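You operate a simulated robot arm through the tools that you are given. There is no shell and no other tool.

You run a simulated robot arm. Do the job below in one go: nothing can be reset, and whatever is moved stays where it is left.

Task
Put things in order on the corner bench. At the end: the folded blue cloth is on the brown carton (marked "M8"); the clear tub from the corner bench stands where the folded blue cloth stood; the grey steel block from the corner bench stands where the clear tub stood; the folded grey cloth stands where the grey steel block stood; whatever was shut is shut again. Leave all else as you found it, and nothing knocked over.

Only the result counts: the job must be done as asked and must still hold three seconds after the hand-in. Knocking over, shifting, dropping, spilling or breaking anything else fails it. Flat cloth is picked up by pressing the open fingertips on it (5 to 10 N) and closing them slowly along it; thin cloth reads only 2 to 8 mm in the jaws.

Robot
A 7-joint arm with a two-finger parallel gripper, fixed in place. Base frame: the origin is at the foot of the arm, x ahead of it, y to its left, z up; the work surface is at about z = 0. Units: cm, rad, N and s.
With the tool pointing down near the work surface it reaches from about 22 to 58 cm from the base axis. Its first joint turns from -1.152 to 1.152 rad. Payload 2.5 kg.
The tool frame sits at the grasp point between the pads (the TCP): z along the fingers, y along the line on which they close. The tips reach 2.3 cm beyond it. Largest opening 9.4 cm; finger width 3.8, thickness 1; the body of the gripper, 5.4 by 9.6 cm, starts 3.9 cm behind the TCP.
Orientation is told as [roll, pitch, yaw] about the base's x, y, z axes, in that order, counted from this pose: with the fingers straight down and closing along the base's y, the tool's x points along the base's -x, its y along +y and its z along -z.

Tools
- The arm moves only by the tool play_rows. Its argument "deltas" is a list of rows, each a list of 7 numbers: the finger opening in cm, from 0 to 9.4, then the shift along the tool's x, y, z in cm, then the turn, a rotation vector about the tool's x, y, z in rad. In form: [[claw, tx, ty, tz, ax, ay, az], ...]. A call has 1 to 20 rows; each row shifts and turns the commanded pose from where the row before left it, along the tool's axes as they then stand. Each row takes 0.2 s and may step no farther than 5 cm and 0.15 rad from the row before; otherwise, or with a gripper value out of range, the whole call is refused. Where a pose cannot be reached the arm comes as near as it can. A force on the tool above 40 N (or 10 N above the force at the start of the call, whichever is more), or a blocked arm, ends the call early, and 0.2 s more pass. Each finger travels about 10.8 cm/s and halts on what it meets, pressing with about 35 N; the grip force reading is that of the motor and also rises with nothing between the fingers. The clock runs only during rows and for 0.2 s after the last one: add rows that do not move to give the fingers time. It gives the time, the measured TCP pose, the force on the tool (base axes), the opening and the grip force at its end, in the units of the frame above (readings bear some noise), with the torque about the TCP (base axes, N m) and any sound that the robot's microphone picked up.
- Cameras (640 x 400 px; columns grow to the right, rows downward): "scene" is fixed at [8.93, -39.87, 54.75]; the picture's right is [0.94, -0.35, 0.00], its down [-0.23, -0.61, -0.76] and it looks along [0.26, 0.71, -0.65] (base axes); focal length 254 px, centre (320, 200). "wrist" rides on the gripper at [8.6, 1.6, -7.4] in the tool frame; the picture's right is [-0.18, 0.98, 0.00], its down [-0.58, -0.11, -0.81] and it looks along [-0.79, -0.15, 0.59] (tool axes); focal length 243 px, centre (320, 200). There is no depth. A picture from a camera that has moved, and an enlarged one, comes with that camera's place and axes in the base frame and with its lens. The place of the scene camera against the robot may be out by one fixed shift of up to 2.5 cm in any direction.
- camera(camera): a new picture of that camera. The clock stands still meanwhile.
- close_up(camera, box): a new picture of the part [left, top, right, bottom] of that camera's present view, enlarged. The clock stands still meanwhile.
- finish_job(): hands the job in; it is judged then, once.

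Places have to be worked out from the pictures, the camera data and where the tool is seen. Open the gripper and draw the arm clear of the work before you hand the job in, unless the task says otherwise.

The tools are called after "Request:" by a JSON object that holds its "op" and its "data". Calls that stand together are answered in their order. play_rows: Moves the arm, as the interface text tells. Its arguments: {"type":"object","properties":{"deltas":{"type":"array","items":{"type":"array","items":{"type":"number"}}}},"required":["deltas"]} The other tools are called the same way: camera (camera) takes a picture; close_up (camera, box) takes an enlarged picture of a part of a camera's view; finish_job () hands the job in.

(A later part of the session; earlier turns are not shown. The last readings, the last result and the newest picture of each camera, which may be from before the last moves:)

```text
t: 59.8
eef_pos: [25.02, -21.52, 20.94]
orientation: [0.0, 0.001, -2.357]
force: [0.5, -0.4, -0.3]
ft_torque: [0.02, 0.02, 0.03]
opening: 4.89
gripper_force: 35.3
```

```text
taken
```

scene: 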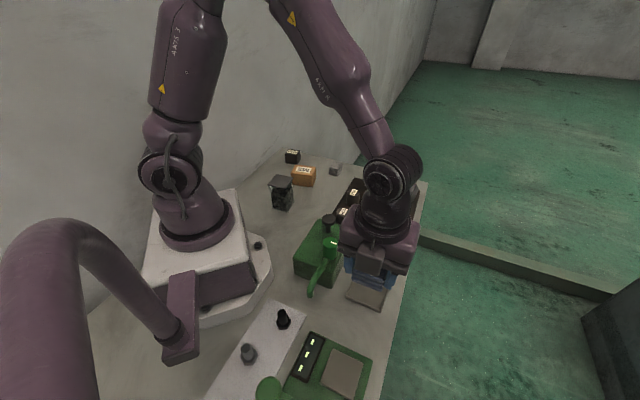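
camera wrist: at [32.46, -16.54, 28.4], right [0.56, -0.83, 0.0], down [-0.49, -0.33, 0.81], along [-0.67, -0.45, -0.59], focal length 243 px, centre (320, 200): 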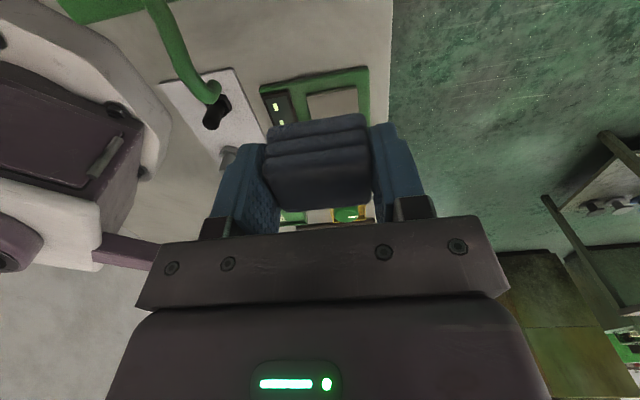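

The cloth is held and hanging firm. I'll carry it at this height to above the M8 carton (29.8, 29.8), turning to yaw -2.13 so its long side runs along the carton's.

Request:
{"op": "play_rows", "data": {"deltas": [[3.9, 0, 0, -1, 0, 0, -0.113], [3.9, 0, 0, -1, 0, 0, -0.114], [3.9, 4.38, -1.09, 0, 0, 0, 0], [3.9, 4.38, -1.09, 0, 0, 0, 0], [3.9, 4.38, -1.09, 0, 0, 0, 0], [3.9, 4.38, -1.09, 0, 0, 0, 0], [3.9, 4.38, -1.09, 0, 0, 0, 0], [3.9, 3.44, -2.53, 0, 0, 0, 0], [3.9, 3.44, -2.53, 0, 0, 0, 0], [3.9, 3.44, -2.53, 0, 0, 0, 0], [3.9, 3.44, -2.53, 0, 0, 0, 0], [3.9, 3.44, -2.53, 0, 0, 0, 0], [3.9, 3.44, -2.53, 0, 0, 0, 0], [3.9, 3.44, -2.53, 0, 0, 0, 0], [3.9, 0, 0, 0, 0, 0, 0], [3.9, 0, 0, 0, 0, 0, 0]]}}

Request:
{"op": "camera", "data": {"camera": "wrist"}}

Request:
{"op": "camera", "data": {"camera": "scene"}}

```text
t: 63.2
eef_pos: [29.96, 29.62, 22.9]
orientation: [0.0, 0.001, -2.13]
force: [0.3, -0.7, -0.9]
ft_torque: [0.0, -0.02, -0.04]
opening: 4.89
gripper_force: 34.9
```

```text
taken
camera wrist: at [36.04, 36.14, 30.44], right [0.74, -0.68, 0.0], down [-0.4, -0.43, 0.81], along [-0.55, -0.59, -0.59], focal length 243 px, centre (320, 200)
```

wrist: 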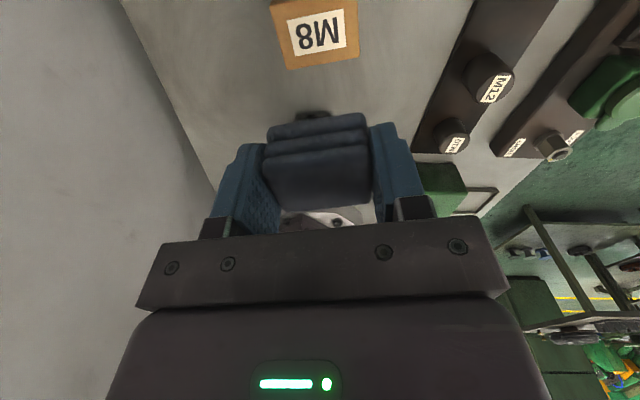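

```text
taken
```

scene: 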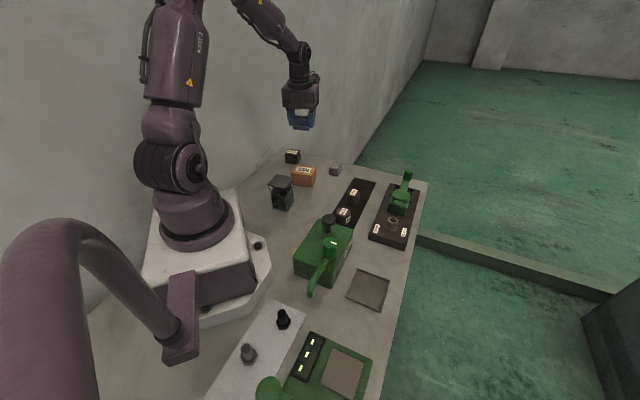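

The M8 carton lies below the cloth as planned. I'll enlarge it to get the exact offset before lowering.

Request:
{"op": "close_up", "data": {"camera": "wrist", "box": [240, 0, 400, 100]}}

```text
4.00 times, centred on (320, 50) of wrist
camera zoom: at [36.04, 36.14, 30.44], right [0.74, -0.68, 0.0], down [-0.4, -0.43, 0.81], along [-0.55, -0.59, -0.59], focal length 970 px, centre (320, 800)
```

zoom: 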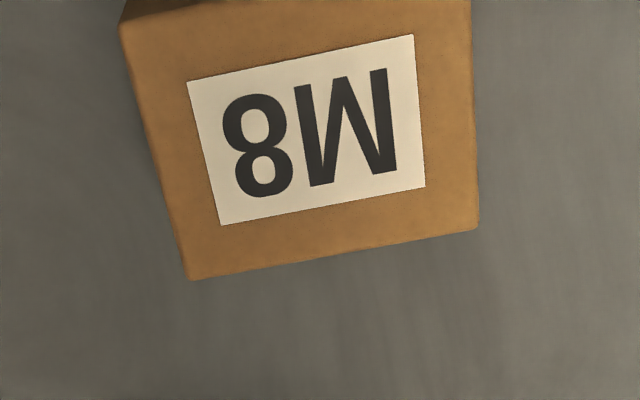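

Carton top centre works out to (29.9, 29.8), top at z = 5.0, matching the hand's position. I'll lower to just above it.

Request:
{"op": "play_rows", "data": {"deltas": [[3.9, 0, 0, 4, 0, 0, 0], [3.9, 0, 0, 4, 0, 0, 0], [3.9, 0, 0, 4, 0, 0, 0], [3.9, 0, 0, 1.8, 0, 0, 0], [3.9, 0, 0, 0.6, 0, 0, 0], [3.9, 0, 0, 0, 0, 0, 0]]}}

Request:
{"op": "close_up", "data": {"camera": "scene", "box": [260, 130, 350, 210]}}

```text
t: 64.6
eef_pos: [29.99, 29.69, 8.27]
orientation: [0.0, 0.001, -2.131]
force: [0.4, 0.0, 0.1]
ft_torque: [0.0, 0.02, -0.02]
opening: 4.91
gripper_force: 34.8
```

```text
5.00 times, centred on (305, 170) of scene
camera zoom: at [8.94, -39.87, 54.75], right [0.94, -0.35, 0.0], down [-0.23, -0.61, -0.76], along [0.26, 0.71, -0.65], focal length 1272 px, centre (395, 350)
```

zoom: 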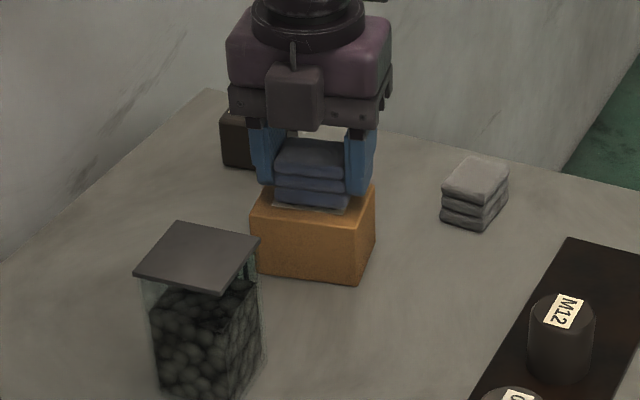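

The cloth hovers just over the carton top, well centred. I'll lower it gently the last few millimetres.

Request:
{"op": "play_rows", "data": {"deltas": [[3.9, 0, 0, 0.2, 0, 0, 0], [3.9, 0, 0, 0.15, 0, 0, 0], [3.9, 0, 0, 0, 0, 0, 0]]}}

```text
t: 65.4
eef_pos: [30.07, 29.64, 8.15]
orientation: [-0.001, 0.0, -2.131]
force: [0.0, -0.2, -0.5]
ft_torque: [0.01, 0.0, -0.02]
opening: 4.88
gripper_force: 34.8
```

Request:
{"op": "play_rows", "data": {"deltas": [[3.9, 0, 0, 0.15, 0, 0, 0], [3.9, 0, 0, 0.1, 0, 0, 0], [3.9, 0, 0, 0, 0, 0, 0]]}}

```text
t: 66.2
eef_pos: [29.93, 29.59, 7.89]
orientation: [-0.001, -0.002, -2.128]
force: [-0.9, -1.2, 5.6]
ft_torque: [-0.06, 0.0, 0.04]
opening: 4.9
gripper_force: 34.8
```

Contact: 5.6 N upward, so the cloth rests on the carton. I'll open slowly and then lift away.

Request:
{"op": "play_rows", "data": {"deltas": [[4.9, 0, 0, -0.05, 0, 0, 0], [5.2, 0, 0, -0.05, 0, 0, 0], [5.6, 0, 0, 0, 0, 0, 0], [6.2, 0, 0, 0, 0, 0, 0], [6.8, 0, 0, 0, 0, 0, 0], [7.0, 0, 0, 0, 0, 0, 0]]}}

Request:
{"op": "camera", "data": {"camera": "wrist"}}

```text
t: 67.6
eef_pos: [30.02, 29.76, 7.86]
orientation: [0.001, 0.0, -2.13]
force: [0.1, -0.3, 0.2]
ft_torque: [0.01, 0.03, -0.05]
opening: 7.01
gripper_force: 0.0
```

```text
taken
camera wrist: at [36.1, 36.2, 15.45], right [0.74, -0.68, 0.0], down [-0.4, -0.43, 0.81], along [-0.55, -0.59, -0.59], focal length 243 px, centre (320, 200)
```

wrist: 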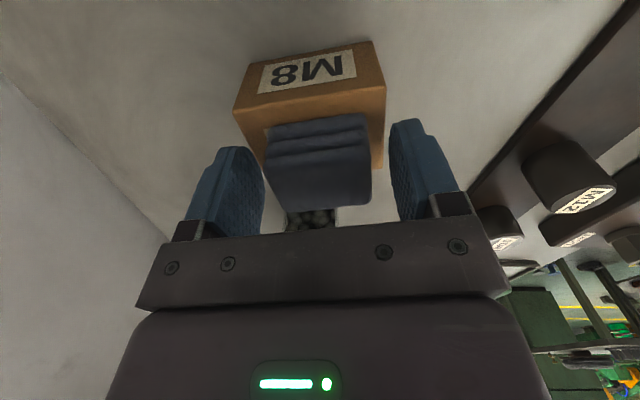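

The fingers are clear and the cloth sits on the carton. I'll rise straight up and look.

Request:
{"op": "play_rows", "data": {"deltas": [[7.0, 0, 0, -2, 0, 0, 0], [7.0, 0, 0, -4, 0, 0, 0], [8.0, 0, 0, -4, 0, 0, 0], [9.0, 0, 0, -4, 0, 0, 0], [9.4, 0, 0, -2, 0, 0, 0], [9.4, 0, 0, 0, 0, 0, 0]]}}

Request:
{"op": "camera", "data": {"camera": "wrist"}}

Request:
{"op": "close_up", "data": {"camera": "scene", "box": [260, 130, 350, 210]}}

Request:
{"op": "close_up", "data": {"camera": "scene", "box": [280, 200, 400, 310]}}

```text
t: 69.0
eef_pos: [30.06, 29.77, 23.96]
orientation: [0.001, -0.001, -2.132]
force: [-0.8, -0.3, -0.1]
ft_torque: [-0.01, -0.01, -0.01]
opening: 9.4
gripper_force: 0.0
```

```text
taken
camera wrist: at [36.23, 36.32, 31.52], right [0.74, -0.68, 0.0], down [-0.4, -0.43, 0.81], along [-0.55, -0.59, -0.59], focal length 243 px, centre (320, 200)
```

wrist: 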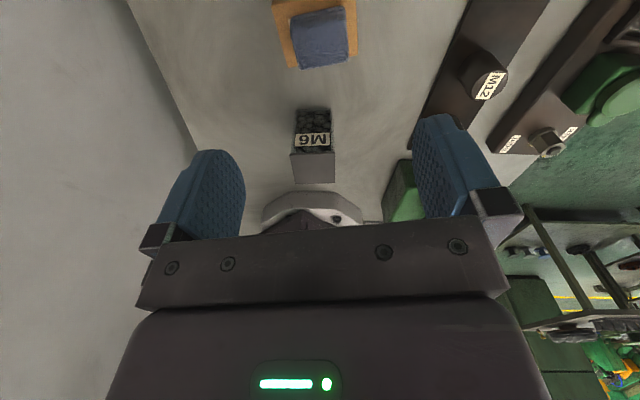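

```text
5.00 times, centred on (305, 170) of scene
camera zoom: at [8.93, -39.87, 54.75], right [0.94, -0.35, 0.0], down [-0.23, -0.61, -0.76], along [0.26, 0.71, -0.65], focal length 1272 px, centre (395, 350)
```

zoom: 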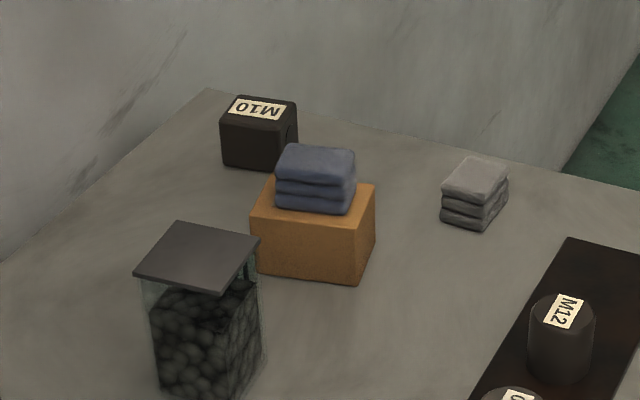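

```text
3.64 times, centred on (340, 255) of scene
camera zoom: at [8.93, -39.87, 54.75], right [0.94, -0.35, 0.0], down [-0.23, -0.61, -0.76], along [0.26, 0.71, -0.65], focal length 925 px, centre (247, 0)
```

zoom: 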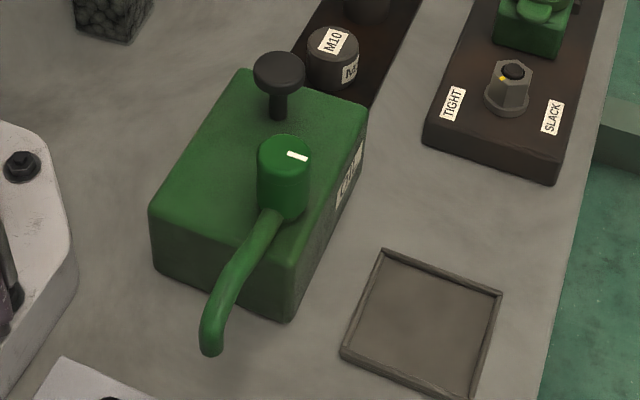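

The blue cloth lies squarely on the carton and the oil dispenser is unchanged. Next is the tub: I judge it at about (19.9, 19.8), lid top z ≈ 9.6, sides turned about -39°. I'll go above it with yaw -2.24 for a precise look.

Request:
{"op": "play_rows", "data": {"deltas": [[9.4, -3.46, -0.83, 0, 0, 0, 0], [9.4, -3.46, -0.83, 0, 0, 0, 0], [9.4, -3.46, -0.83, 0, 0, 0, 0], [9.4, -3.46, -0.83, 0, 0, 0, 0], [9.4, 0, 0, 0, 0, 0, 0.108], [9.4, 0, 0, 0, 0, 0, 0]]}}

Request:
{"op": "camera", "data": {"camera": "wrist"}}

Request:
{"op": "close_up", "data": {"camera": "wrist", "box": [240, 0, 400, 120]}}

```text
t: 70.4
eef_pos: [19.83, 19.79, 24.02]
orientation: [0.001, 0.0, -2.238]
force: [-0.1, 0.3, 0.5]
ft_torque: [0.01, 0.0, 0.03]
opening: 9.38
gripper_force: 0.1
```

```text
taken
camera wrist: at [26.73, 25.6, 31.47], right [0.66, -0.75, 0.0], down [-0.45, -0.39, 0.81], along [-0.61, -0.53, -0.59], focal length 243 px, centre (320, 200)
```

wrist: 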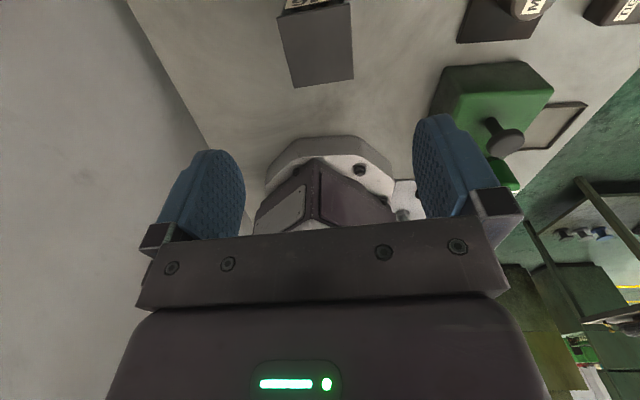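

```text
3.33 times, centred on (320, 60) of wrist
camera zoom: at [26.73, 25.6, 31.47], right [0.66, -0.75, 0.0], down [-0.45, -0.39, 0.81], along [-0.61, -0.53, -0.59], focal length 809 px, centre (320, 667)
```

zoom: 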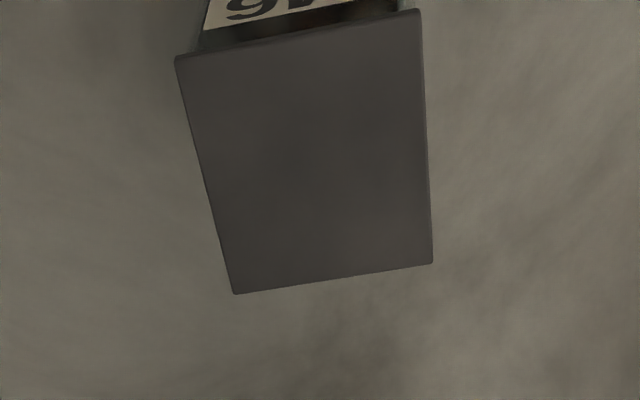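

The lid is 5.5 cm square, centred at (19.95, 19.85), sides at -40°. That is the tub's place. I'll fine-tune the yaw and descend around it to TCP z ≈ 7.5.

Request:
{"op": "play_rows", "data": {"deltas": [[9.4, 0.1, 0.05, 3, 0, 0, 0.03], [9.4, 0, 0, 4, 0, 0, 0], [9.4, 0, 0, 4, 0, 0, 0], [9.4, 0, 0, 3, 0, 0, 0], [9.4, 0, 0, 1.5, 0, 0, 0], [9.4, 0, 0, 0, 0, 0, 0]]}}

Request:
{"op": "camera", "data": {"camera": "wrist"}}

Request:
{"op": "close_up", "data": {"camera": "scene", "box": [235, 140, 335, 230]}}

```text
t: 71.8
eef_pos: [19.91, 19.8, 8.5]
orientation: [0.0, 0.0, -2.271]
force: [0.0, 0.5, -1.1]
ft_torque: [-0.01, -0.02, 0.03]
opening: 9.41
gripper_force: 0.1
```

```text
taken
camera wrist: at [26.89, 25.38, 15.95], right [0.64, -0.77, 0.0], down [-0.46, -0.38, 0.81], along [-0.62, -0.51, -0.59], focal length 243 px, centre (320, 200)
```

wrist: 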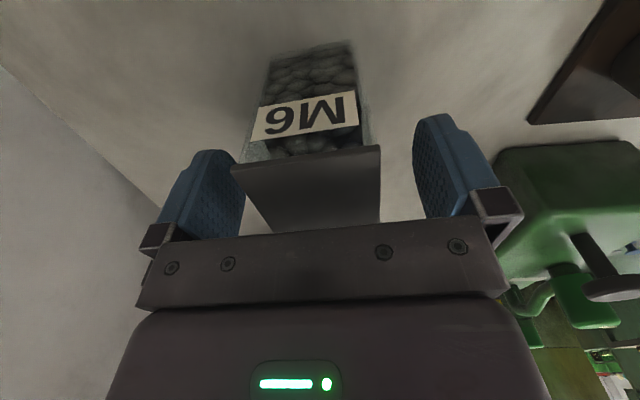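

```text
4.44 times, centred on (285, 185) of scene
camera zoom: at [8.94, -39.87, 54.75], right [0.94, -0.35, 0.0], down [-0.23, -0.61, -0.76], along [0.26, 0.71, -0.65], focal length 1130 px, centre (476, 267)
```

zoom: 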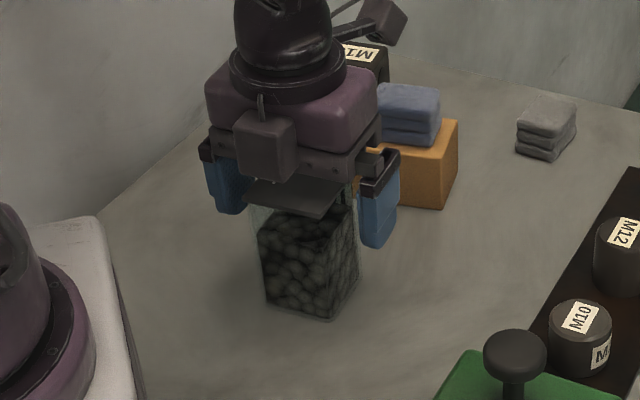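

Fingers are on both sides of the tub. One centimetre lower, then I close slowly.

Request:
{"op": "play_rows", "data": {"deltas": [[9.0, 0, 0, 1.0, 0, 0, 0], [8.0, 0, 0, 0, 0, 0, 0], [7.0, 0, 0, 0, 0, 0, 0], [6.4, 0, 0, 0, 0, 0, 0], [6.0, 0, 0, 0, 0, 0, 0], [5.8, 0, 0, 0, 0, 0, 0], [5.6, 0, 0, 0, 0, 0, 0], [5.4, 0, 0, 0, 0, 0, 0], [5.2, 0, 0, 0, 0, 0, 0], [5.0, 0, 0, 0, 0, 0, 0], [5.0, 0, 0, 0, 0, 0, 0]]}}

Request:
{"op": "camera", "data": {"camera": "wrist"}}

Request:
{"op": "close_up", "data": {"camera": "scene", "box": [235, 140, 335, 230]}}

```text
t: 74.2
eef_pos: [20.01, 19.83, 7.55]
orientation: [0.001, -0.001, -2.269]
force: [-1.5, 1.7, 2.9]
ft_torque: [-0.06, 0.05, -0.03]
opening: 5.59
gripper_force: 34.9
```

```text
taken
camera wrist: at [26.88, 25.36, 15.03], right [0.64, -0.77, 0.0], down [-0.46, -0.38, 0.81], along [-0.62, -0.51, -0.59], focal length 243 px, centre (320, 200)
```

wrist: 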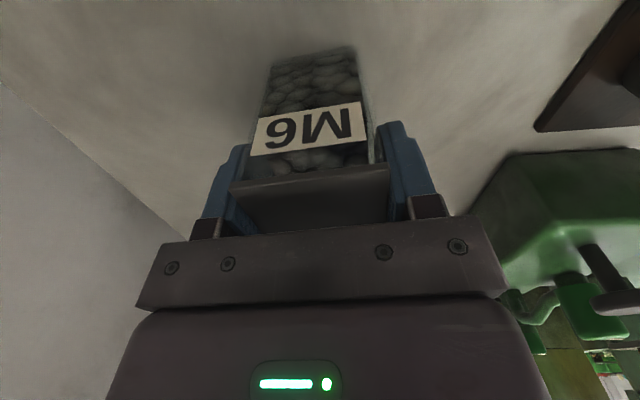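

```text
4.44 times, centred on (285, 185) of scene
camera zoom: at [8.93, -39.87, 54.75], right [0.94, -0.35, 0.0], down [-0.23, -0.61, -0.76], along [0.26, 0.71, -0.65], focal length 1130 px, centre (476, 267)
```

zoom: 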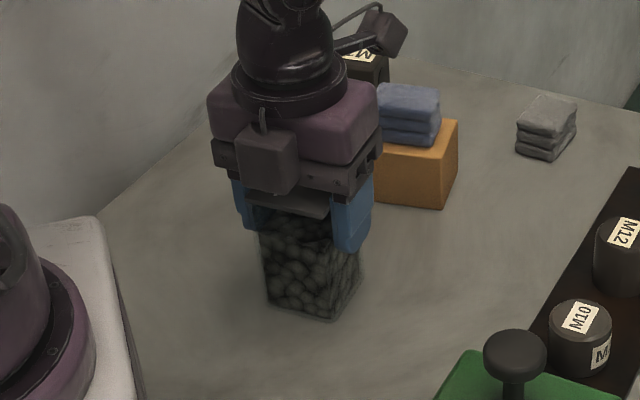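

Held at 5.59 cm with full grip, so the pads meet the lid's rim. I'll lift only a centimetre to test whether the whole tub comes along.

Request:
{"op": "play_rows", "data": {"deltas": [[5.0, 0, 0, -0.4, 0, 0, 0], [5.0, 0, 0, -0.4, 0, 0, 0], [5.0, 0, 0, -0.4, 0, 0, 0], [5.0, 0, 0, 0, 0, 0, 0]]}}

Request:
{"op": "camera", "data": {"camera": "wrist"}}

Request:
{"op": "close_up", "data": {"camera": "scene", "box": [235, 140, 335, 230]}}

```text
t: 75.2
eef_pos: [19.98, 19.79, 8.69]
orientation: [-0.001, -0.001, -2.269]
force: [-0.4, -0.6, -4.6]
ft_torque: [-0.03, 0.03, 0.02]
opening: 5.56
gripper_force: 34.7
```

```text
taken
camera wrist: at [26.97, 25.43, 16.19], right [0.64, -0.77, 0.0], down [-0.46, -0.38, 0.81], along [-0.62, -0.51, -0.59], focal length 243 px, centre (320, 200)
```

wrist: 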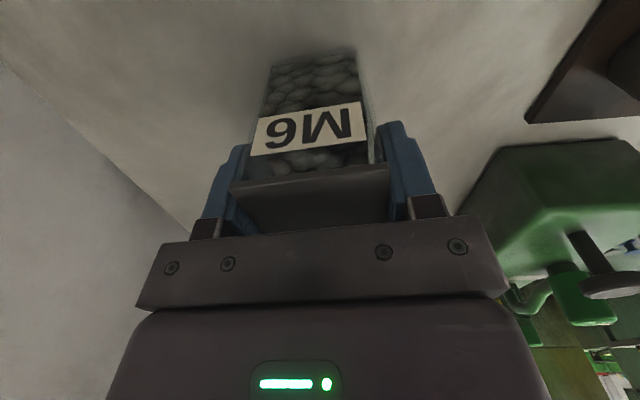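

```text
4.44 times, centred on (285, 185) of scene
camera zoom: at [8.94, -39.87, 54.75], right [0.94, -0.35, 0.0], down [-0.23, -0.61, -0.76], along [0.26, 0.71, -0.65], focal length 1130 px, centre (476, 267)
```

zoom: 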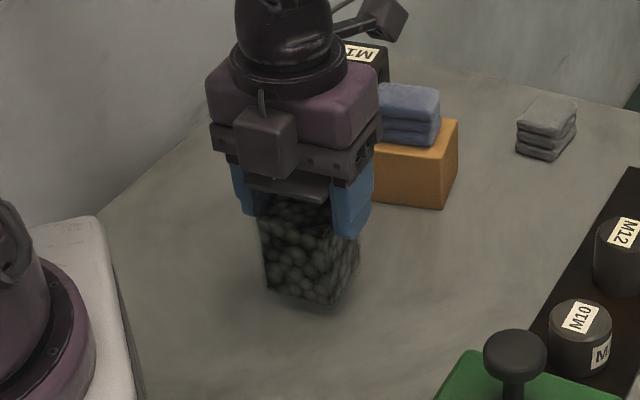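

The whole tub lifts with the hand (4.6 N, about 0.47 kg), so the lid is firm. I'll raise it to about z = 26 and carry it smoothly round to the blue cloth's place.

Request:
{"op": "play_rows", "data": {"deltas": [[5.0, 0, 0, -1, 0, 0, 0], [5.0, 0, 0, -2, 0, 0, 0], [5.0, 0, 0, -3, 0, 0, 0], [5.0, 0, 0, -3.5, 0, 0, 0], [5.0, 0, 0, -3.5, 0, 0, 0], [5.0, 0, 0, -3, 0, 0, 0], [5.0, 0, 0, -1.5, 0, 0, 0], [5.0, 0, 0, 0, 0, 0, 0]]}}

Request:
{"op": "play_rows", "data": {"deltas": [[5.0, -0.5, 1.72, 0, 0, 0, 0], [5.0, -0.99, 3.44, 0, 0, 0, 0], [5.0, -0.99, 3.44, 0, 0, 0, 0], [5.0, -0.99, 3.44, 0, 0, 0, 0], [5.0, -0.99, 3.44, 0, 0, 0, 0], [5.0, -0.99, 3.44, 0, 0, 0, 0], [5.0, -0.49, 1.72, 0, 0, 0, 0.045], [5.0, 0, 0, 0, 0, 0, 0.045], [5.0, -1.528, 0.853, 0, 0, 0, 0], [5.0, -3.056, 1.707, 0, 0, 0, 0], [5.0, -3.056, 1.707, 0, 0, 0, 0], [5.0, -3.056, 1.707, 0, 0, 0, 0], [5.0, -3.056, 1.707, 0, 0, 0, 0], [5.0, -3.056, 1.707, 0, 0, 0, 0], [5.0, -3.056, 1.707, 0, 0, 0, 0], [5.0, -1.528, 0.853, 0, 0, 0, 0], [5.0, 0, 0, 0, 0, 0, 0], [5.0, 0, 0, 0, 0, 0, 0]]}}

Request:
{"op": "camera", "data": {"camera": "wrist"}}

Request:
{"op": "camera", "data": {"camera": "scene"}}

```text
t: 77.0
eef_pos: [20.08, 19.8, 26.12]
orientation: [-0.004, 0.001, -2.265]
force: [-0.8, 0.0, -5.1]
ft_torque: [0.02, 0.0, 0.0]
opening: 5.57
gripper_force: 35.4
```

```text
t: 80.8
eef_pos: [25.15, -21.69, 26.17]
orientation: [0.001, 0.0, -2.358]
force: [-1.4, 0.6, -4.3]
ft_torque: [-0.03, 0.02, 0.01]
opening: 5.57
gripper_force: 34.9
```

```text
taken
camera wrist: at [32.52, -16.7, 33.62], right [0.56, -0.83, 0.0], down [-0.49, -0.33, 0.81], along [-0.67, -0.45, -0.59], focal length 243 px, centre (320, 200)
```

wrist: 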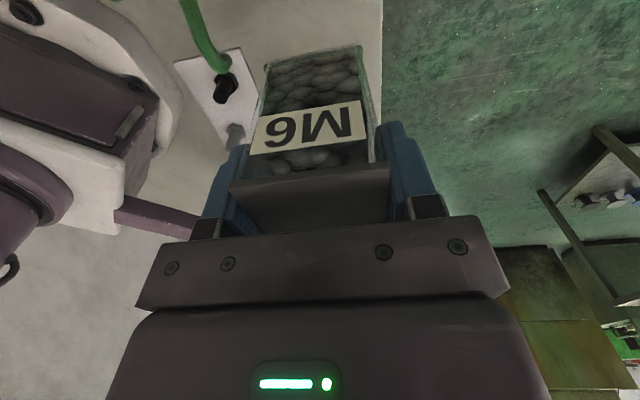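

```text
taken
```

scene: 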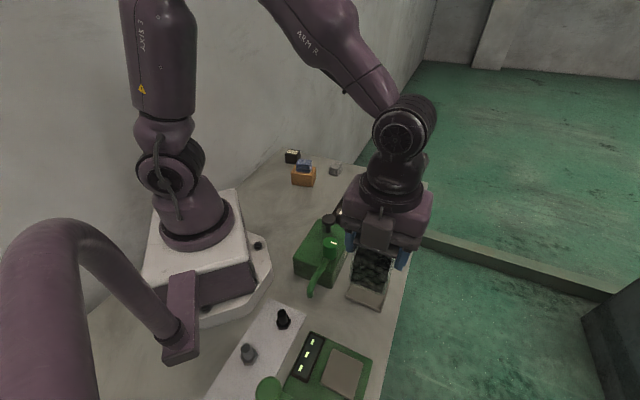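

Over the place, (25.15, -21.69). I'll lower the tub: first to just above the bench.

Request:
{"op": "play_rows", "data": {"deltas": [[5.0, 0.05, -0.1, 2, 0, 0, 0], [5.0, 0, 0, 4, 0, 0, 0], [5.0, 0, 0, 4, 0, 0, 0], [5.0, 0, 0, 4, 0, 0, 0], [5.0, 0, 0, 2.5, 0, 0, 0], [5.0, 0, 0, 1, 0, 0, 0], [5.0, 0, 0, 0, 0, 0, 0]]}}

Request:
{"op": "close_up", "data": {"camera": "scene", "box": [300, 240, 420, 360]}}

Request:
{"op": "camera", "data": {"camera": "wrist"}}

```text
t: 82.4
eef_pos: [25.26, -21.62, 8.69]
orientation: [0.0, -0.001, -2.359]
force: [0.0, 0.7, -3.7]
ft_torque: [0.0, -0.01, 0.02]
opening: 5.58
gripper_force: 34.4
```

```text
3.33 times, centred on (360, 300) of scene
camera zoom: at [8.94, -39.88, 54.75], right [0.94, -0.35, 0.0], down [-0.23, -0.61, -0.76], along [0.26, 0.71, -0.65], focal length 848 px, centre (187, -133)
```

zoom: 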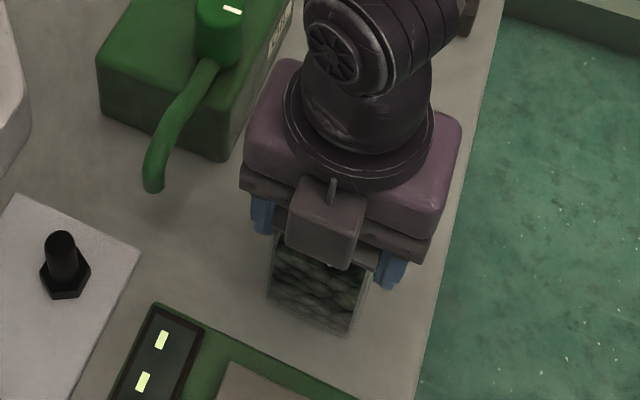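

```text
taken
camera wrist: at [32.68, -16.65, 16.25], right [0.56, -0.83, 0.0], down [-0.49, -0.33, 0.81], along [-0.67, -0.45, -0.59], focal length 243 px, centre (320, 200)
```

wrist: 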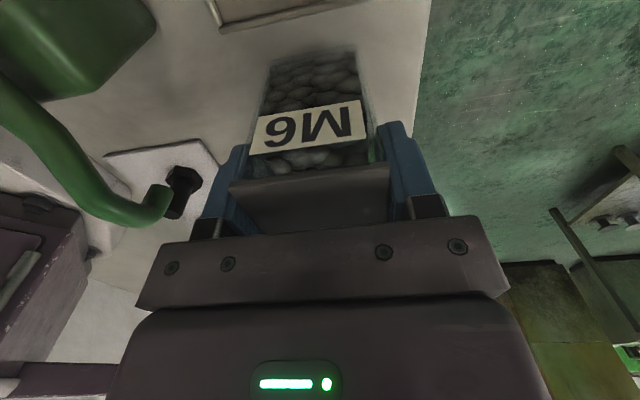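

About 1.1 cm above the bench, clear on all sides. I lower gently to contact.

Request:
{"op": "play_rows", "data": {"deltas": [[5.0, 0, 0, 0.5, 0, 0, 0], [5.0, 0, 0, 0.3, 0, 0, 0], [5.0, 0, 0, 0.2, 0, 0, 0], [5.0, 0, 0, 0, 0, 0, 0]]}}

```text
t: 83.4
eef_pos: [25.2, -21.6, 7.7]
orientation: [0.0, 0.0, -2.358]
force: [-0.5, -0.8, -3.0]
ft_torque: [0.0, 0.02, -0.02]
opening: 5.59
gripper_force: 34.8
```

Request:
{"op": "play_rows", "data": {"deltas": [[5.0, 0, 0, 0.12, 0, 0, 0], [5.0, 0, 0, 0.1, 0, 0, 0], [5.0, 0, 0, 0, 0, 0, 0]]}}

```text
t: 84.2
eef_pos: [25.21, -21.51, 7.46]
orientation: [0.001, -0.002, -2.36]
force: [-5.2, 6.2, 21.5]
ft_torque: [-0.17, 0.65, -0.19]
opening: 5.57
gripper_force: 35.6
```

The tub is down (21 N, a bit firm). I'll ease up by a millimetre or so, then open slowly.

Request:
{"op": "play_rows", "data": {"deltas": [[5.0, 0, 0, -0.1, 0, 0, 0], [5.0, 0, 0, -0.05, 0, 0, 0], [5.0, 0, 0, 0, 0, 0, 0]]}}

```text
t: 85.0
eef_pos: [25.09, -21.65, 7.71]
orientation: [0.0, 0.0, -2.358]
force: [0.0, -0.6, -4.7]
ft_torque: [0.01, 0.01, 0.02]
opening: 5.63
gripper_force: 34.6
```

Now its full weight hangs again, so the contact lies in between. A hair lower.

Request:
{"op": "play_rows", "data": {"deltas": [[5.0, 0, 0, 0.07, 0, 0, 0], [5.0, 0, 0, 0, 0, 0, 0]]}}

```text
t: 85.6
eef_pos: [25.29, -21.54, 7.55]
orientation: [0.0, 0.001, -2.358]
force: [-0.9, -0.9, -4.6]
ft_torque: [0.03, -0.02, 0.04]
opening: 5.61
gripper_force: 35.3
```

Request:
{"op": "play_rows", "data": {"deltas": [[5.0, 0, 0, 0.04, 0, 0, 0], [5.0, 0, 0, 0, 0, 0, 0]]}}

```text
t: 86.2
eef_pos: [25.15, -21.67, 7.41]
orientation: [0.001, 0.0, -2.357]
force: [-1.1, 2.7, 4.4]
ft_torque: [-0.08, 0.08, -0.03]
opening: 5.59
gripper_force: 34.7
```

Resting lightly now (4.4 N up). I open slowly.

Request:
{"op": "play_rows", "data": {"deltas": [[5.5, 0, 0, 0, 0, 0, 0], [5.7, 0, 0, 0, 0, 0, 0], [5.9, 0, 0, 0, 0, 0, 0], [6.2, 0, 0, 0, 0, 0, 0], [6.8, 0, 0, 0, 0, 0, 0], [7.6, 0, 0, 0, 0, 0, 0], [8.4, 0, 0, 0, 0, 0, 0], [8.4, 0, 0, 0, 0, 0, 0]]}}

Request:
{"op": "camera", "data": {"camera": "wrist"}}

Request:
{"op": "close_up", "data": {"camera": "scene", "box": [300, 240, 420, 360]}}

```text
t: 88.0
eef_pos: [25.29, -21.54, 7.49]
orientation: [0.0, 0.0, -2.358]
force: [-0.2, 0.2, 0.2]
ft_torque: [0.01, 0.04, 0.01]
opening: 8.4
gripper_force: 0.0
```

```text
taken
camera wrist: at [32.62, -16.56, 15.02], right [0.56, -0.83, 0.0], down [-0.49, -0.33, 0.81], along [-0.67, -0.45, -0.59], focal length 243 px, centre (320, 200)
```

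wrist: 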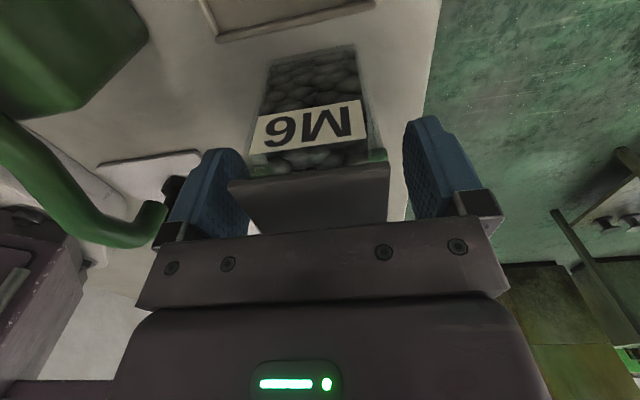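

```text
3.33 times, centred on (360, 300) of scene
camera zoom: at [8.93, -39.87, 54.75], right [0.94, -0.35, 0.0], down [-0.23, -0.61, -0.76], along [0.26, 0.71, -0.65], focal length 848 px, centre (187, -133)
```

zoom: 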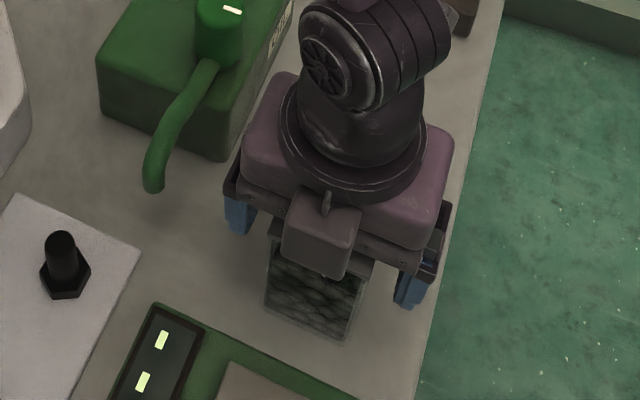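

The tub stands free. I'll rise straight up and then check it and the former tub spot.

Request:
{"op": "play_rows", "data": {"deltas": [[8.6, 0, 0, -2, 0, 0, 0], [9.0, 0, 0, -4, 0, 0, 0], [9.4, 0, 0, -4, 0, 0, 0], [9.4, 0, 0, -4, 0, 0, 0], [9.4, 0, 0, -4, 0, 0, 0], [9.4, 0, 0, -2, 0, 0, 0], [9.4, 0, 0, 0, 0, 0, 0]]}}

Request:
{"op": "camera", "data": {"camera": "scene"}}

Request:
{"op": "camera", "data": {"camera": "wrist"}}

```text
t: 89.6
eef_pos: [25.24, -21.65, 27.55]
orientation: [-0.001, -0.001, -2.356]
force: [0.0, 0.4, 0.1]
ft_torque: [0.01, 0.03, -0.02]
opening: 9.42
gripper_force: 0.1
```

```text
taken
```

scene: 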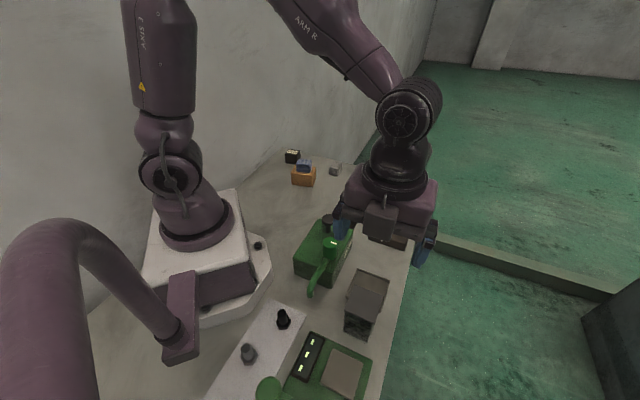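

```text
taken
camera wrist: at [32.69, -16.62, 35.09], right [0.56, -0.83, 0.0], down [-0.49, -0.33, 0.81], along [-0.67, -0.45, -0.59], focal length 243 px, centre (320, 200)
```

wrist: 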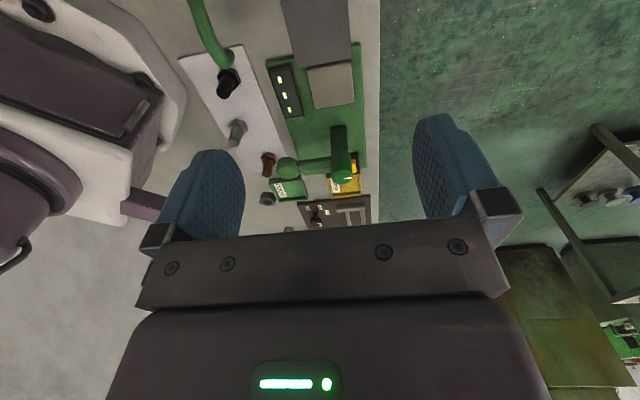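

The tub stands where the blue cloth was. Now to the question of the steel block: the only unidentified block-like thing on the bench is the dark M10 cuboid at about (30, 43.5). I'll fly over to it, turn the hand to yaw 0.95, and look closely from above.

Request:
{"op": "play_rows", "data": {"deltas": [[9.4, 4.02, -2.11, 0, 0, 0, 0], [9.4, 4.02, -2.11, 0, 0, 0, 0], [9.4, 4.02, -2.11, 0, 0, 0, 0], [9.4, 4.02, -2.11, 0, 0, 0, 0], [9.4, 4.02, -2.11, 0, 0, 0, 0], [9.4, 3.333, -3.133, 0, 0, 0, 0], [9.4, 3.333, -3.133, 0, 0, 0, 0], [9.4, 3.333, -3.133, 0, 0, 0, 0], [9.4, 3.333, -3.133, 0, 0, 0, 0], [9.4, 3.333, -3.133, 0, 0, 0, 0], [9.4, 3.333, -3.133, 0, 0, 0, 0], [9.4, 3.333, -3.133, 0, 0, 0, 0], [9.4, 0, 0, 0, 0, 0, 0]]}}

Request:
{"op": "play_rows", "data": {"deltas": [[9.4, 0, 0, 0, 0, 0, -0.15], [9.4, 0, 0, 0, 0, 0, -0.15], [9.4, 0, 0, 0, 0, 0, -0.15], [9.4, 0, 0, 0, 0, 0, -0.15], [9.4, 0, 0, 0, 0, 0, -0.15], [9.4, 0, 0, 0, 0, 0, -0.15], [9.4, 0, 0, 0, 0, 0, -0.15], [9.4, 0, 0, 0, 0, 0, -0.15], [9.4, 0, 0, 0, 0, 0, -0.15], [9.4, 0, 0, 0, 0, 0, -0.15], [9.4, 0, 0, 0, 0, 0, -0.15], [9.4, 0, 0, 0, 0, 0, -0.15], [9.4, 0, 0, 0, 0, 0, -0.15], [9.4, 0, 0, 0, 0, 0, -0.15], [9.4, 0, 0, 0, 0, 0, -0.15], [9.4, 0, 0, 0, 0, 0, -0.15], [9.4, 0, 0, 0, 0, 0, -0.15], [9.4, 0, 0, 0, 0, 0, -0.15], [9.4, 0, 0, 0, 0, 0, -0.15], [9.4, 0, 0, 0, 0, 0, 0]]}}

Request:
{"op": "camera", "data": {"camera": "wrist"}}

Request:
{"op": "camera", "data": {"camera": "scene"}}

```text
t: 92.4
eef_pos: [32.98, 32.1, 27.56]
orientation: [0.0, -0.001, -2.359]
force: [0.0, 1.0, 0.4]
ft_torque: [0.01, 0.0, 0.01]
opening: 9.4
gripper_force: 0.1
```

```text
t: 96.6
eef_pos: [33.11, 31.98, 27.49]
orientation: [0.001, 0.0, 0.492]
force: [0.0, 0.4, 0.3]
ft_torque: [0.02, -0.01, 0.02]
opening: 9.43
gripper_force: 0.1
```

```text
taken
camera wrist: at [24.85, 29.47, 34.97], right [-0.3, 0.95, 0.0], down [0.56, 0.18, 0.81], along [0.77, 0.24, -0.59], focal length 243 px, centre (320, 200)
```

wrist: 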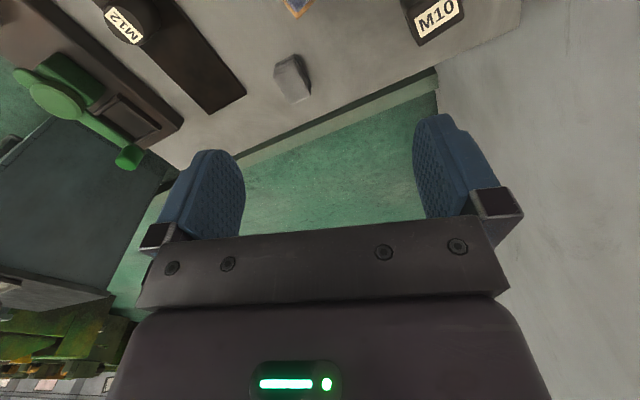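

```text
taken
```

scene: 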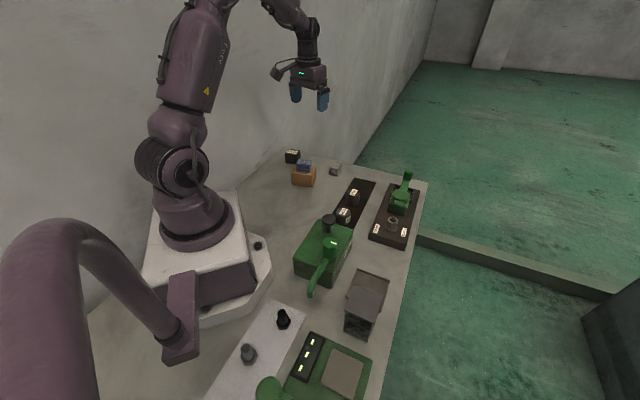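

I'll finish the turn to yaw 0.95 and move over the M10 cuboid at z ≈ 20.

Request:
{"op": "play_rows", "data": {"deltas": [[9.4, 0, 0, 0, 0, 0, -0.115], [9.4, 0, 0, 0, 0, 0, -0.115], [9.4, 0, 0, 0, 0, 0, -0.115], [9.4, 0, 0, 0, 0, 0, -0.113], [9.4, -2.52, 3.07, 0, 0, 0, 0], [9.4, -2.52, 3.07, 0, 0, 0, 0], [9.4, -2.52, 3.07, 0, 0, 0, 0], [9.4, 0, 0, 4, 0, 0, 0], [9.4, 0, 0, 3.5, 0, 0, 0], [9.4, 0, 0, 0, 0, 0, 0]]}}

Request:
{"op": "camera", "data": {"camera": "wrist"}}

Request:
{"op": "close_up", "data": {"camera": "wrist", "box": [250, 0, 410, 120]}}

```text
t: 98.8
eef_pos: [29.81, 43.47, 19.91]
orientation: [0.0, 0.0, 0.948]
force: [0.2, -0.2, 0.2]
ft_torque: [-0.01, -0.01, -0.01]
opening: 9.39
gripper_force: 0.1
```

```text
taken
camera wrist: at [23.61, 37.37, 27.46], right [-0.69, 0.72, 0.0], down [0.43, 0.41, 0.81], along [0.58, 0.56, -0.59], focal length 243 px, centre (320, 200)
```

wrist: 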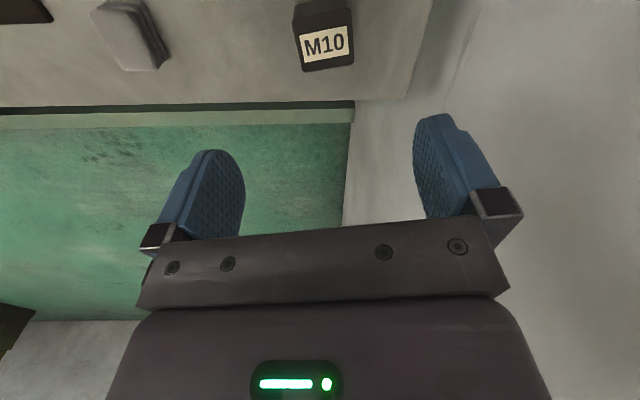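

```text
3.33 times, centred on (330, 60) of wrist
camera zoom: at [23.61, 37.37, 27.46], right [-0.69, 0.72, 0.0], down [0.43, 0.41, 0.81], along [0.58, 0.56, -0.59], focal length 809 px, centre (287, 667)
```

zoom: 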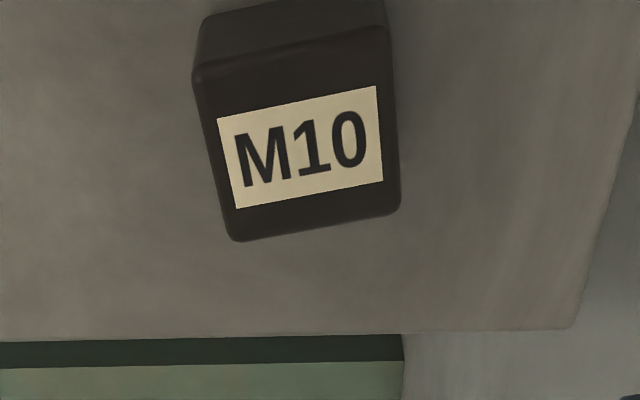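

The M10 cuboid's top is 4.6 × 4.1 cm, centred at (29.67, 43.68). Its weight will tell: solid steel of that size would weigh about 0.6 kg. I'll go down around it, grip it, and lift it just a few millimetres straight up.

Request:
{"op": "play_rows", "data": {"deltas": [[9.4, -0.09, 0.24, 3, 0, 0, -0.02], [9.4, 0, 0, 4, 0, 0, 0], [9.4, 0, 0, 4, 0, 0, 0], [9.4, 0, 0, 3, 0, 0, 0], [9.4, 0, 0, 1.5, 0, 0, 0], [9.4, 0, 0, 1, 0, 0, 0], [9.4, 0, 0, 0, 0, 0, 0]]}}

Request:
{"op": "camera", "data": {"camera": "wrist"}}

Request:
{"op": "close_up", "data": {"camera": "scene", "box": [255, 120, 345, 200]}}

```text
t: 100.4
eef_pos: [29.68, 43.83, 3.49]
orientation: [-0.001, 0.0, 0.968]
force: [-0.9, -0.3, -0.4]
ft_torque: [0.04, -0.02, -0.01]
opening: 9.39
gripper_force: 0.0
```

```text
taken
camera wrist: at [23.7, 37.69, 11.02], right [-0.71, 0.71, 0.0], down [0.42, 0.42, 0.81], along [0.57, 0.57, -0.59], focal length 243 px, centre (320, 200)
```

wrist: 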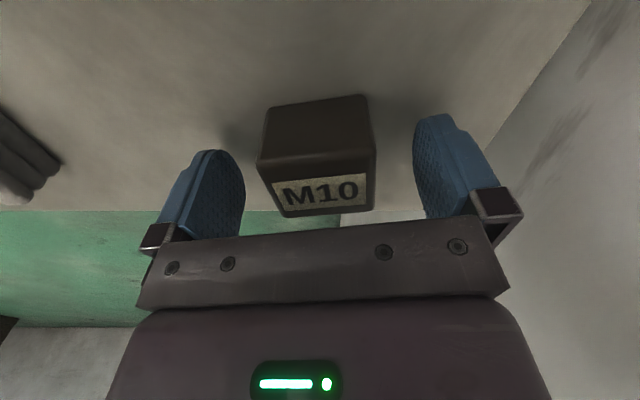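

```text
5.00 times, centred on (300, 160) of scene
camera zoom: at [8.93, -39.87, 54.75], right [0.94, -0.35, 0.0], down [-0.23, -0.61, -0.76], along [0.26, 0.71, -0.65], focal length 1272 px, centre (420, 400)
```

zoom: 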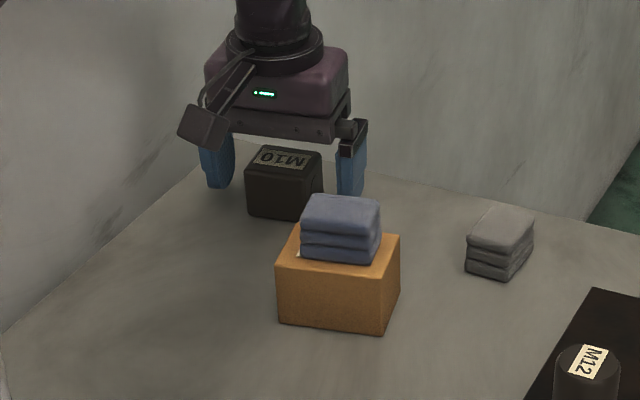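

The fingers straddle the cuboid with room to spare. I'll go 0.4 cm lower and close slowly.

Request:
{"op": "play_rows", "data": {"deltas": [[8.4, 0.15, 0, 0.4, 0, 0, 0], [7.4, 0, 0, 0, 0, 0, 0], [6.4, 0, 0, 0, 0, 0, 0], [5.8, 0, 0, 0, 0, 0, 0], [5.4, 0, 0, 0, 0, 0, 0], [5.1, 0, 0, 0, 0, 0, 0], [4.8, 0, 0, 0, 0, 0, 0], [4.5, 0, 0, 0, 0, 0, 0], [4.2, 0, 0, 0, 0, 0, 0], [4.0, 0, 0, 0, 0, 0, 0], [4.0, 0, 0, 0, 0, 0, 0]]}}

Request:
{"op": "camera", "data": {"camera": "wrist"}}

```text
t: 102.8
eef_pos: [29.7, 43.86, 3.18]
orientation: [0.0, 0.002, 0.969]
force: [-1.6, 0.7, 0.2]
ft_torque: [-0.06, 0.1, -0.06]
opening: 4.97
gripper_force: 35.2
```

```text
taken
camera wrist: at [23.6, 37.54, 10.6], right [-0.71, 0.71, 0.0], down [0.42, 0.42, 0.81], along [0.57, 0.57, -0.59], focal length 243 px, centre (320, 200)
```

wrist: 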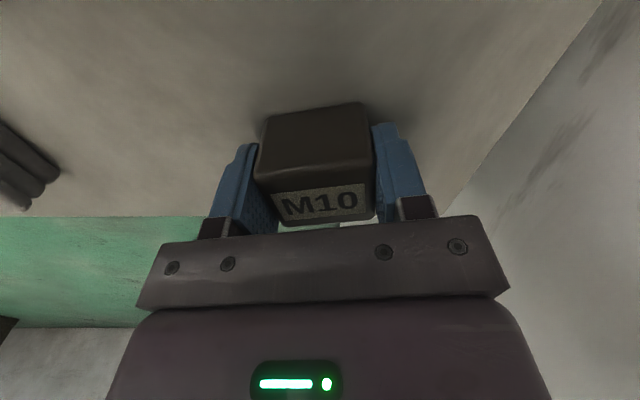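

Gripped at 4.97 cm (so the disc sticks out a little). I lift 0.6 cm to weigh it.

Request:
{"op": "play_rows", "data": {"deltas": [[4.0, 0, 0, -0.3, 0, 0, 0], [4.0, 0, 0, -0.3, 0, 0, 0], [4.0, 0, 0, 0, 0, 0, 0], [4.0, 0, 0, 0, 0, 0, 0]]}}

Request:
{"op": "play_rows", "data": {"deltas": [[4.0, 0, 0, 0, 0, 0, 0], [4.0, 0, 0, 0, 0, 0, 0]]}}

Request:
{"op": "camera", "data": {"camera": "wrist"}}

Request:
{"op": "close_up", "data": {"camera": "scene", "box": [255, 120, 345, 200]}}

```text
t: 103.8
eef_pos: [29.8, 43.66, 3.77]
orientation: [0.001, 0.0, 0.969]
force: [0.0, -0.2, -5.6]
ft_torque: [-0.01, 0.0, -0.01]
opening: 4.97
gripper_force: 35.0
```

```text
t: 104.4
eef_pos: [29.78, 43.62, 3.67]
orientation: [0.001, 0.0, 0.969]
force: [0.3, -0.7, -6.4]
ft_torque: [0.03, 0.01, 0.0]
opening: 4.96
gripper_force: 35.1
```

```text
taken
camera wrist: at [23.63, 37.51, 11.2], right [-0.71, 0.71, 0.0], down [0.42, 0.42, 0.81], along [0.57, 0.57, -0.59], focal length 243 px, centre (320, 200)
```

wrist: 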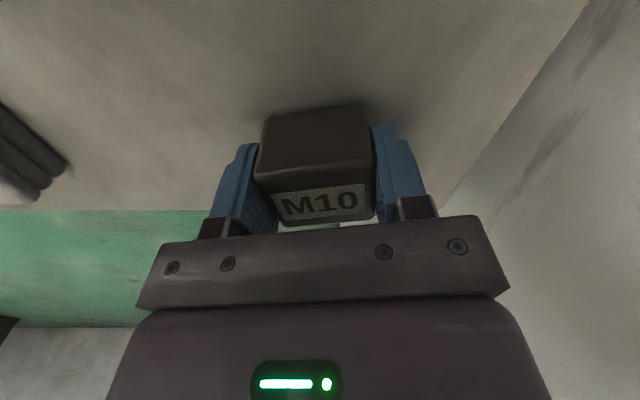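

```text
5.00 times, centred on (300, 160) of scene
camera zoom: at [8.94, -39.87, 54.75], right [0.94, -0.35, 0.0], down [-0.23, -0.61, -0.76], along [0.26, 0.71, -0.65], focal length 1272 px, centre (420, 400)
```

zoom: 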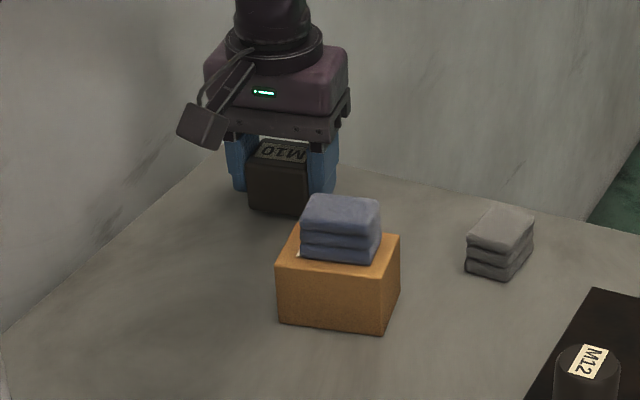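

It weighs about 6.0 N (≈0.61 kg) for roughly 80 cm³ — that is solid steel density, so this dark-grey M10 cuboid is the steel block. Its place was about (29.6, 43.7). I'll raise it to z ≈ 17 and carry it to the tub's old place (19.95, 19.85).

Request:
{"op": "play_rows", "data": {"deltas": [[4.0, 0, 0, -1.5, 0, 0, 0], [4.0, 0, 0, -3, 0, 0, 0], [4.0, 0, 0, -4, 0, 0, 0], [4.0, 0, 0, -3.5, 0, 0, 0], [4.0, 0, 0, -1.5, 0, 0, 0], [4.0, 1.8, -0.385, 0, 0, 0, 0], [4.0, 3.594, -0.771, 0, 0, 0, 0], [4.0, 3.594, -0.771, 0, 0, 0, 0], [4.0, 3.594, -0.771, 0, 0, 0, 0], [4.0, 3.594, -0.771, 0, 0, 0, 0], [4.0, 3.594, -0.771, 0, 0, 0, 0], [4.0, 3.594, -0.771, 0, 0, 0, 0], [4.0, 1.8, -0.385, 0, 0, 0, 0], [4.0, 0, 0, 0, 0, 0, 0]]}}

Request:
{"op": "play_rows", "data": {"deltas": [[4.0, 0, 0, 0, 0, 0, 0.139], [4.0, 0, 0, 0, 0, 0, 0.139], [4.0, 0, 0, 0, 0, 0, 0.139], [4.0, 0, 0, 0, 0, 0, 0.139], [4.0, 0, 0, 0, 0, 0, 0.139], [4.0, 0, 0, 0, 0, 0, 0.139], [4.0, 0, 0, 0, 0, 0, 0.139], [4.0, 0, 0, 0, 0, 0, 0.139], [4.0, 0, 0, 0, 0, 0, 0.139], [4.0, 0, 0, 0, 0, 0, 0.139], [4.0, 0, 0, 0, 0, 0, 0.139], [4.0, 0, 0, 0, 0, 0, 0.138], [4.0, 0, 0, 0, 0, 0, 0]]}}

Request:
{"op": "camera", "data": {"camera": "wrist"}}

Request:
{"op": "camera", "data": {"camera": "scene"}}

```text
t: 107.4
eef_pos: [20.06, 19.83, 17.21]
orientation: [0.001, 0.0, 0.968]
force: [0.4, -0.6, -5.8]
ft_torque: [0.01, 0.0, 0.0]
opening: 4.99
gripper_force: 35.2
```

```text
t: 110.2
eef_pos: [19.92, 19.89, 17.27]
orientation: [0.0, 0.0, -0.699]
force: [-0.1, -0.3, -5.9]
ft_torque: [-0.02, 0.02, 0.0]
opening: 4.99
gripper_force: 34.5
```

```text
taken
camera wrist: at [14.54, 26.78, 24.71], right [0.77, 0.63, 0.0], down [0.37, -0.46, 0.81], along [0.51, -0.62, -0.59], focal length 243 px, centre (320, 200)
```

wrist: 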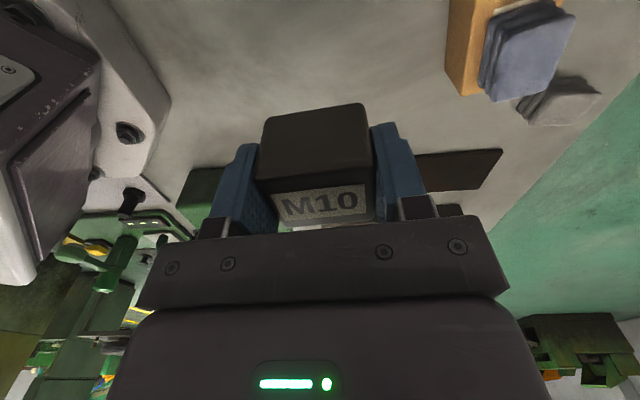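

```text
taken
```

scene: 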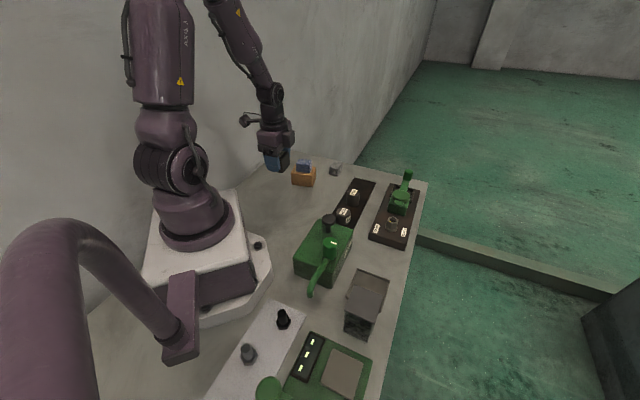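

Above the tub's old place with a free spot below. I'll lower the block to just above the bench.

Request:
{"op": "play_rows", "data": {"deltas": [[4.0, 0, -0.12, 2, 0, 0, 0], [4.0, 0, 0, 4, 0, 0, 0], [4.0, 0, 0, 4, 0, 0, 0], [4.0, 0, 0, 2.2, 0, 0, 0], [4.0, 0, 0, 1.0, 0, 0, 0], [4.0, 0, 0, 0, 0, 0, 0]]}}

Request:
{"op": "close_up", "data": {"camera": "scene", "box": [235, 140, 335, 230]}}

```text
t: 111.6
eef_pos: [19.94, 19.68, 3.94]
orientation: [0.001, 0.0, -0.698]
force: [0.0, -0.6, -4.8]
ft_torque: [-0.01, 0.0, 0.03]
opening: 5.01
gripper_force: 36.0
```

```text
4.44 times, centred on (285, 185) of scene
camera zoom: at [8.94, -39.87, 54.75], right [0.94, -0.35, 0.0], down [-0.23, -0.61, -0.76], along [0.26, 0.71, -0.65], focal length 1130 px, centre (476, 267)
```

zoom: 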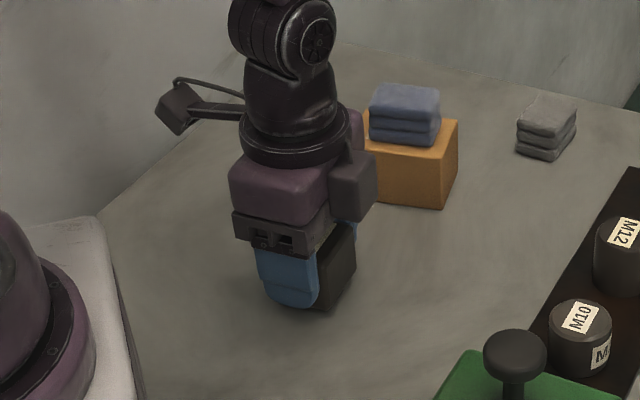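

Request:
{"op": "play_rows", "data": {"deltas": [[4.0, 0, 0, 0.4, 0, 0, 0], [4.0, 0, 0, 0.2, 0, 0, 0], [4.0, 0, 0, 0.1, 0, 0, 0], [4.0, 0, 0, 0, 0, 0, 0]]}}

```text
t: 112.6
eef_pos: [19.87, 19.83, 3.15]
orientation: [-0.001, -0.001, -0.7]
force: [0.3, 0.0, -5.3]
ft_torque: [0.0, 0.01, -0.01]
opening: 4.97
gripper_force: 35.8
```

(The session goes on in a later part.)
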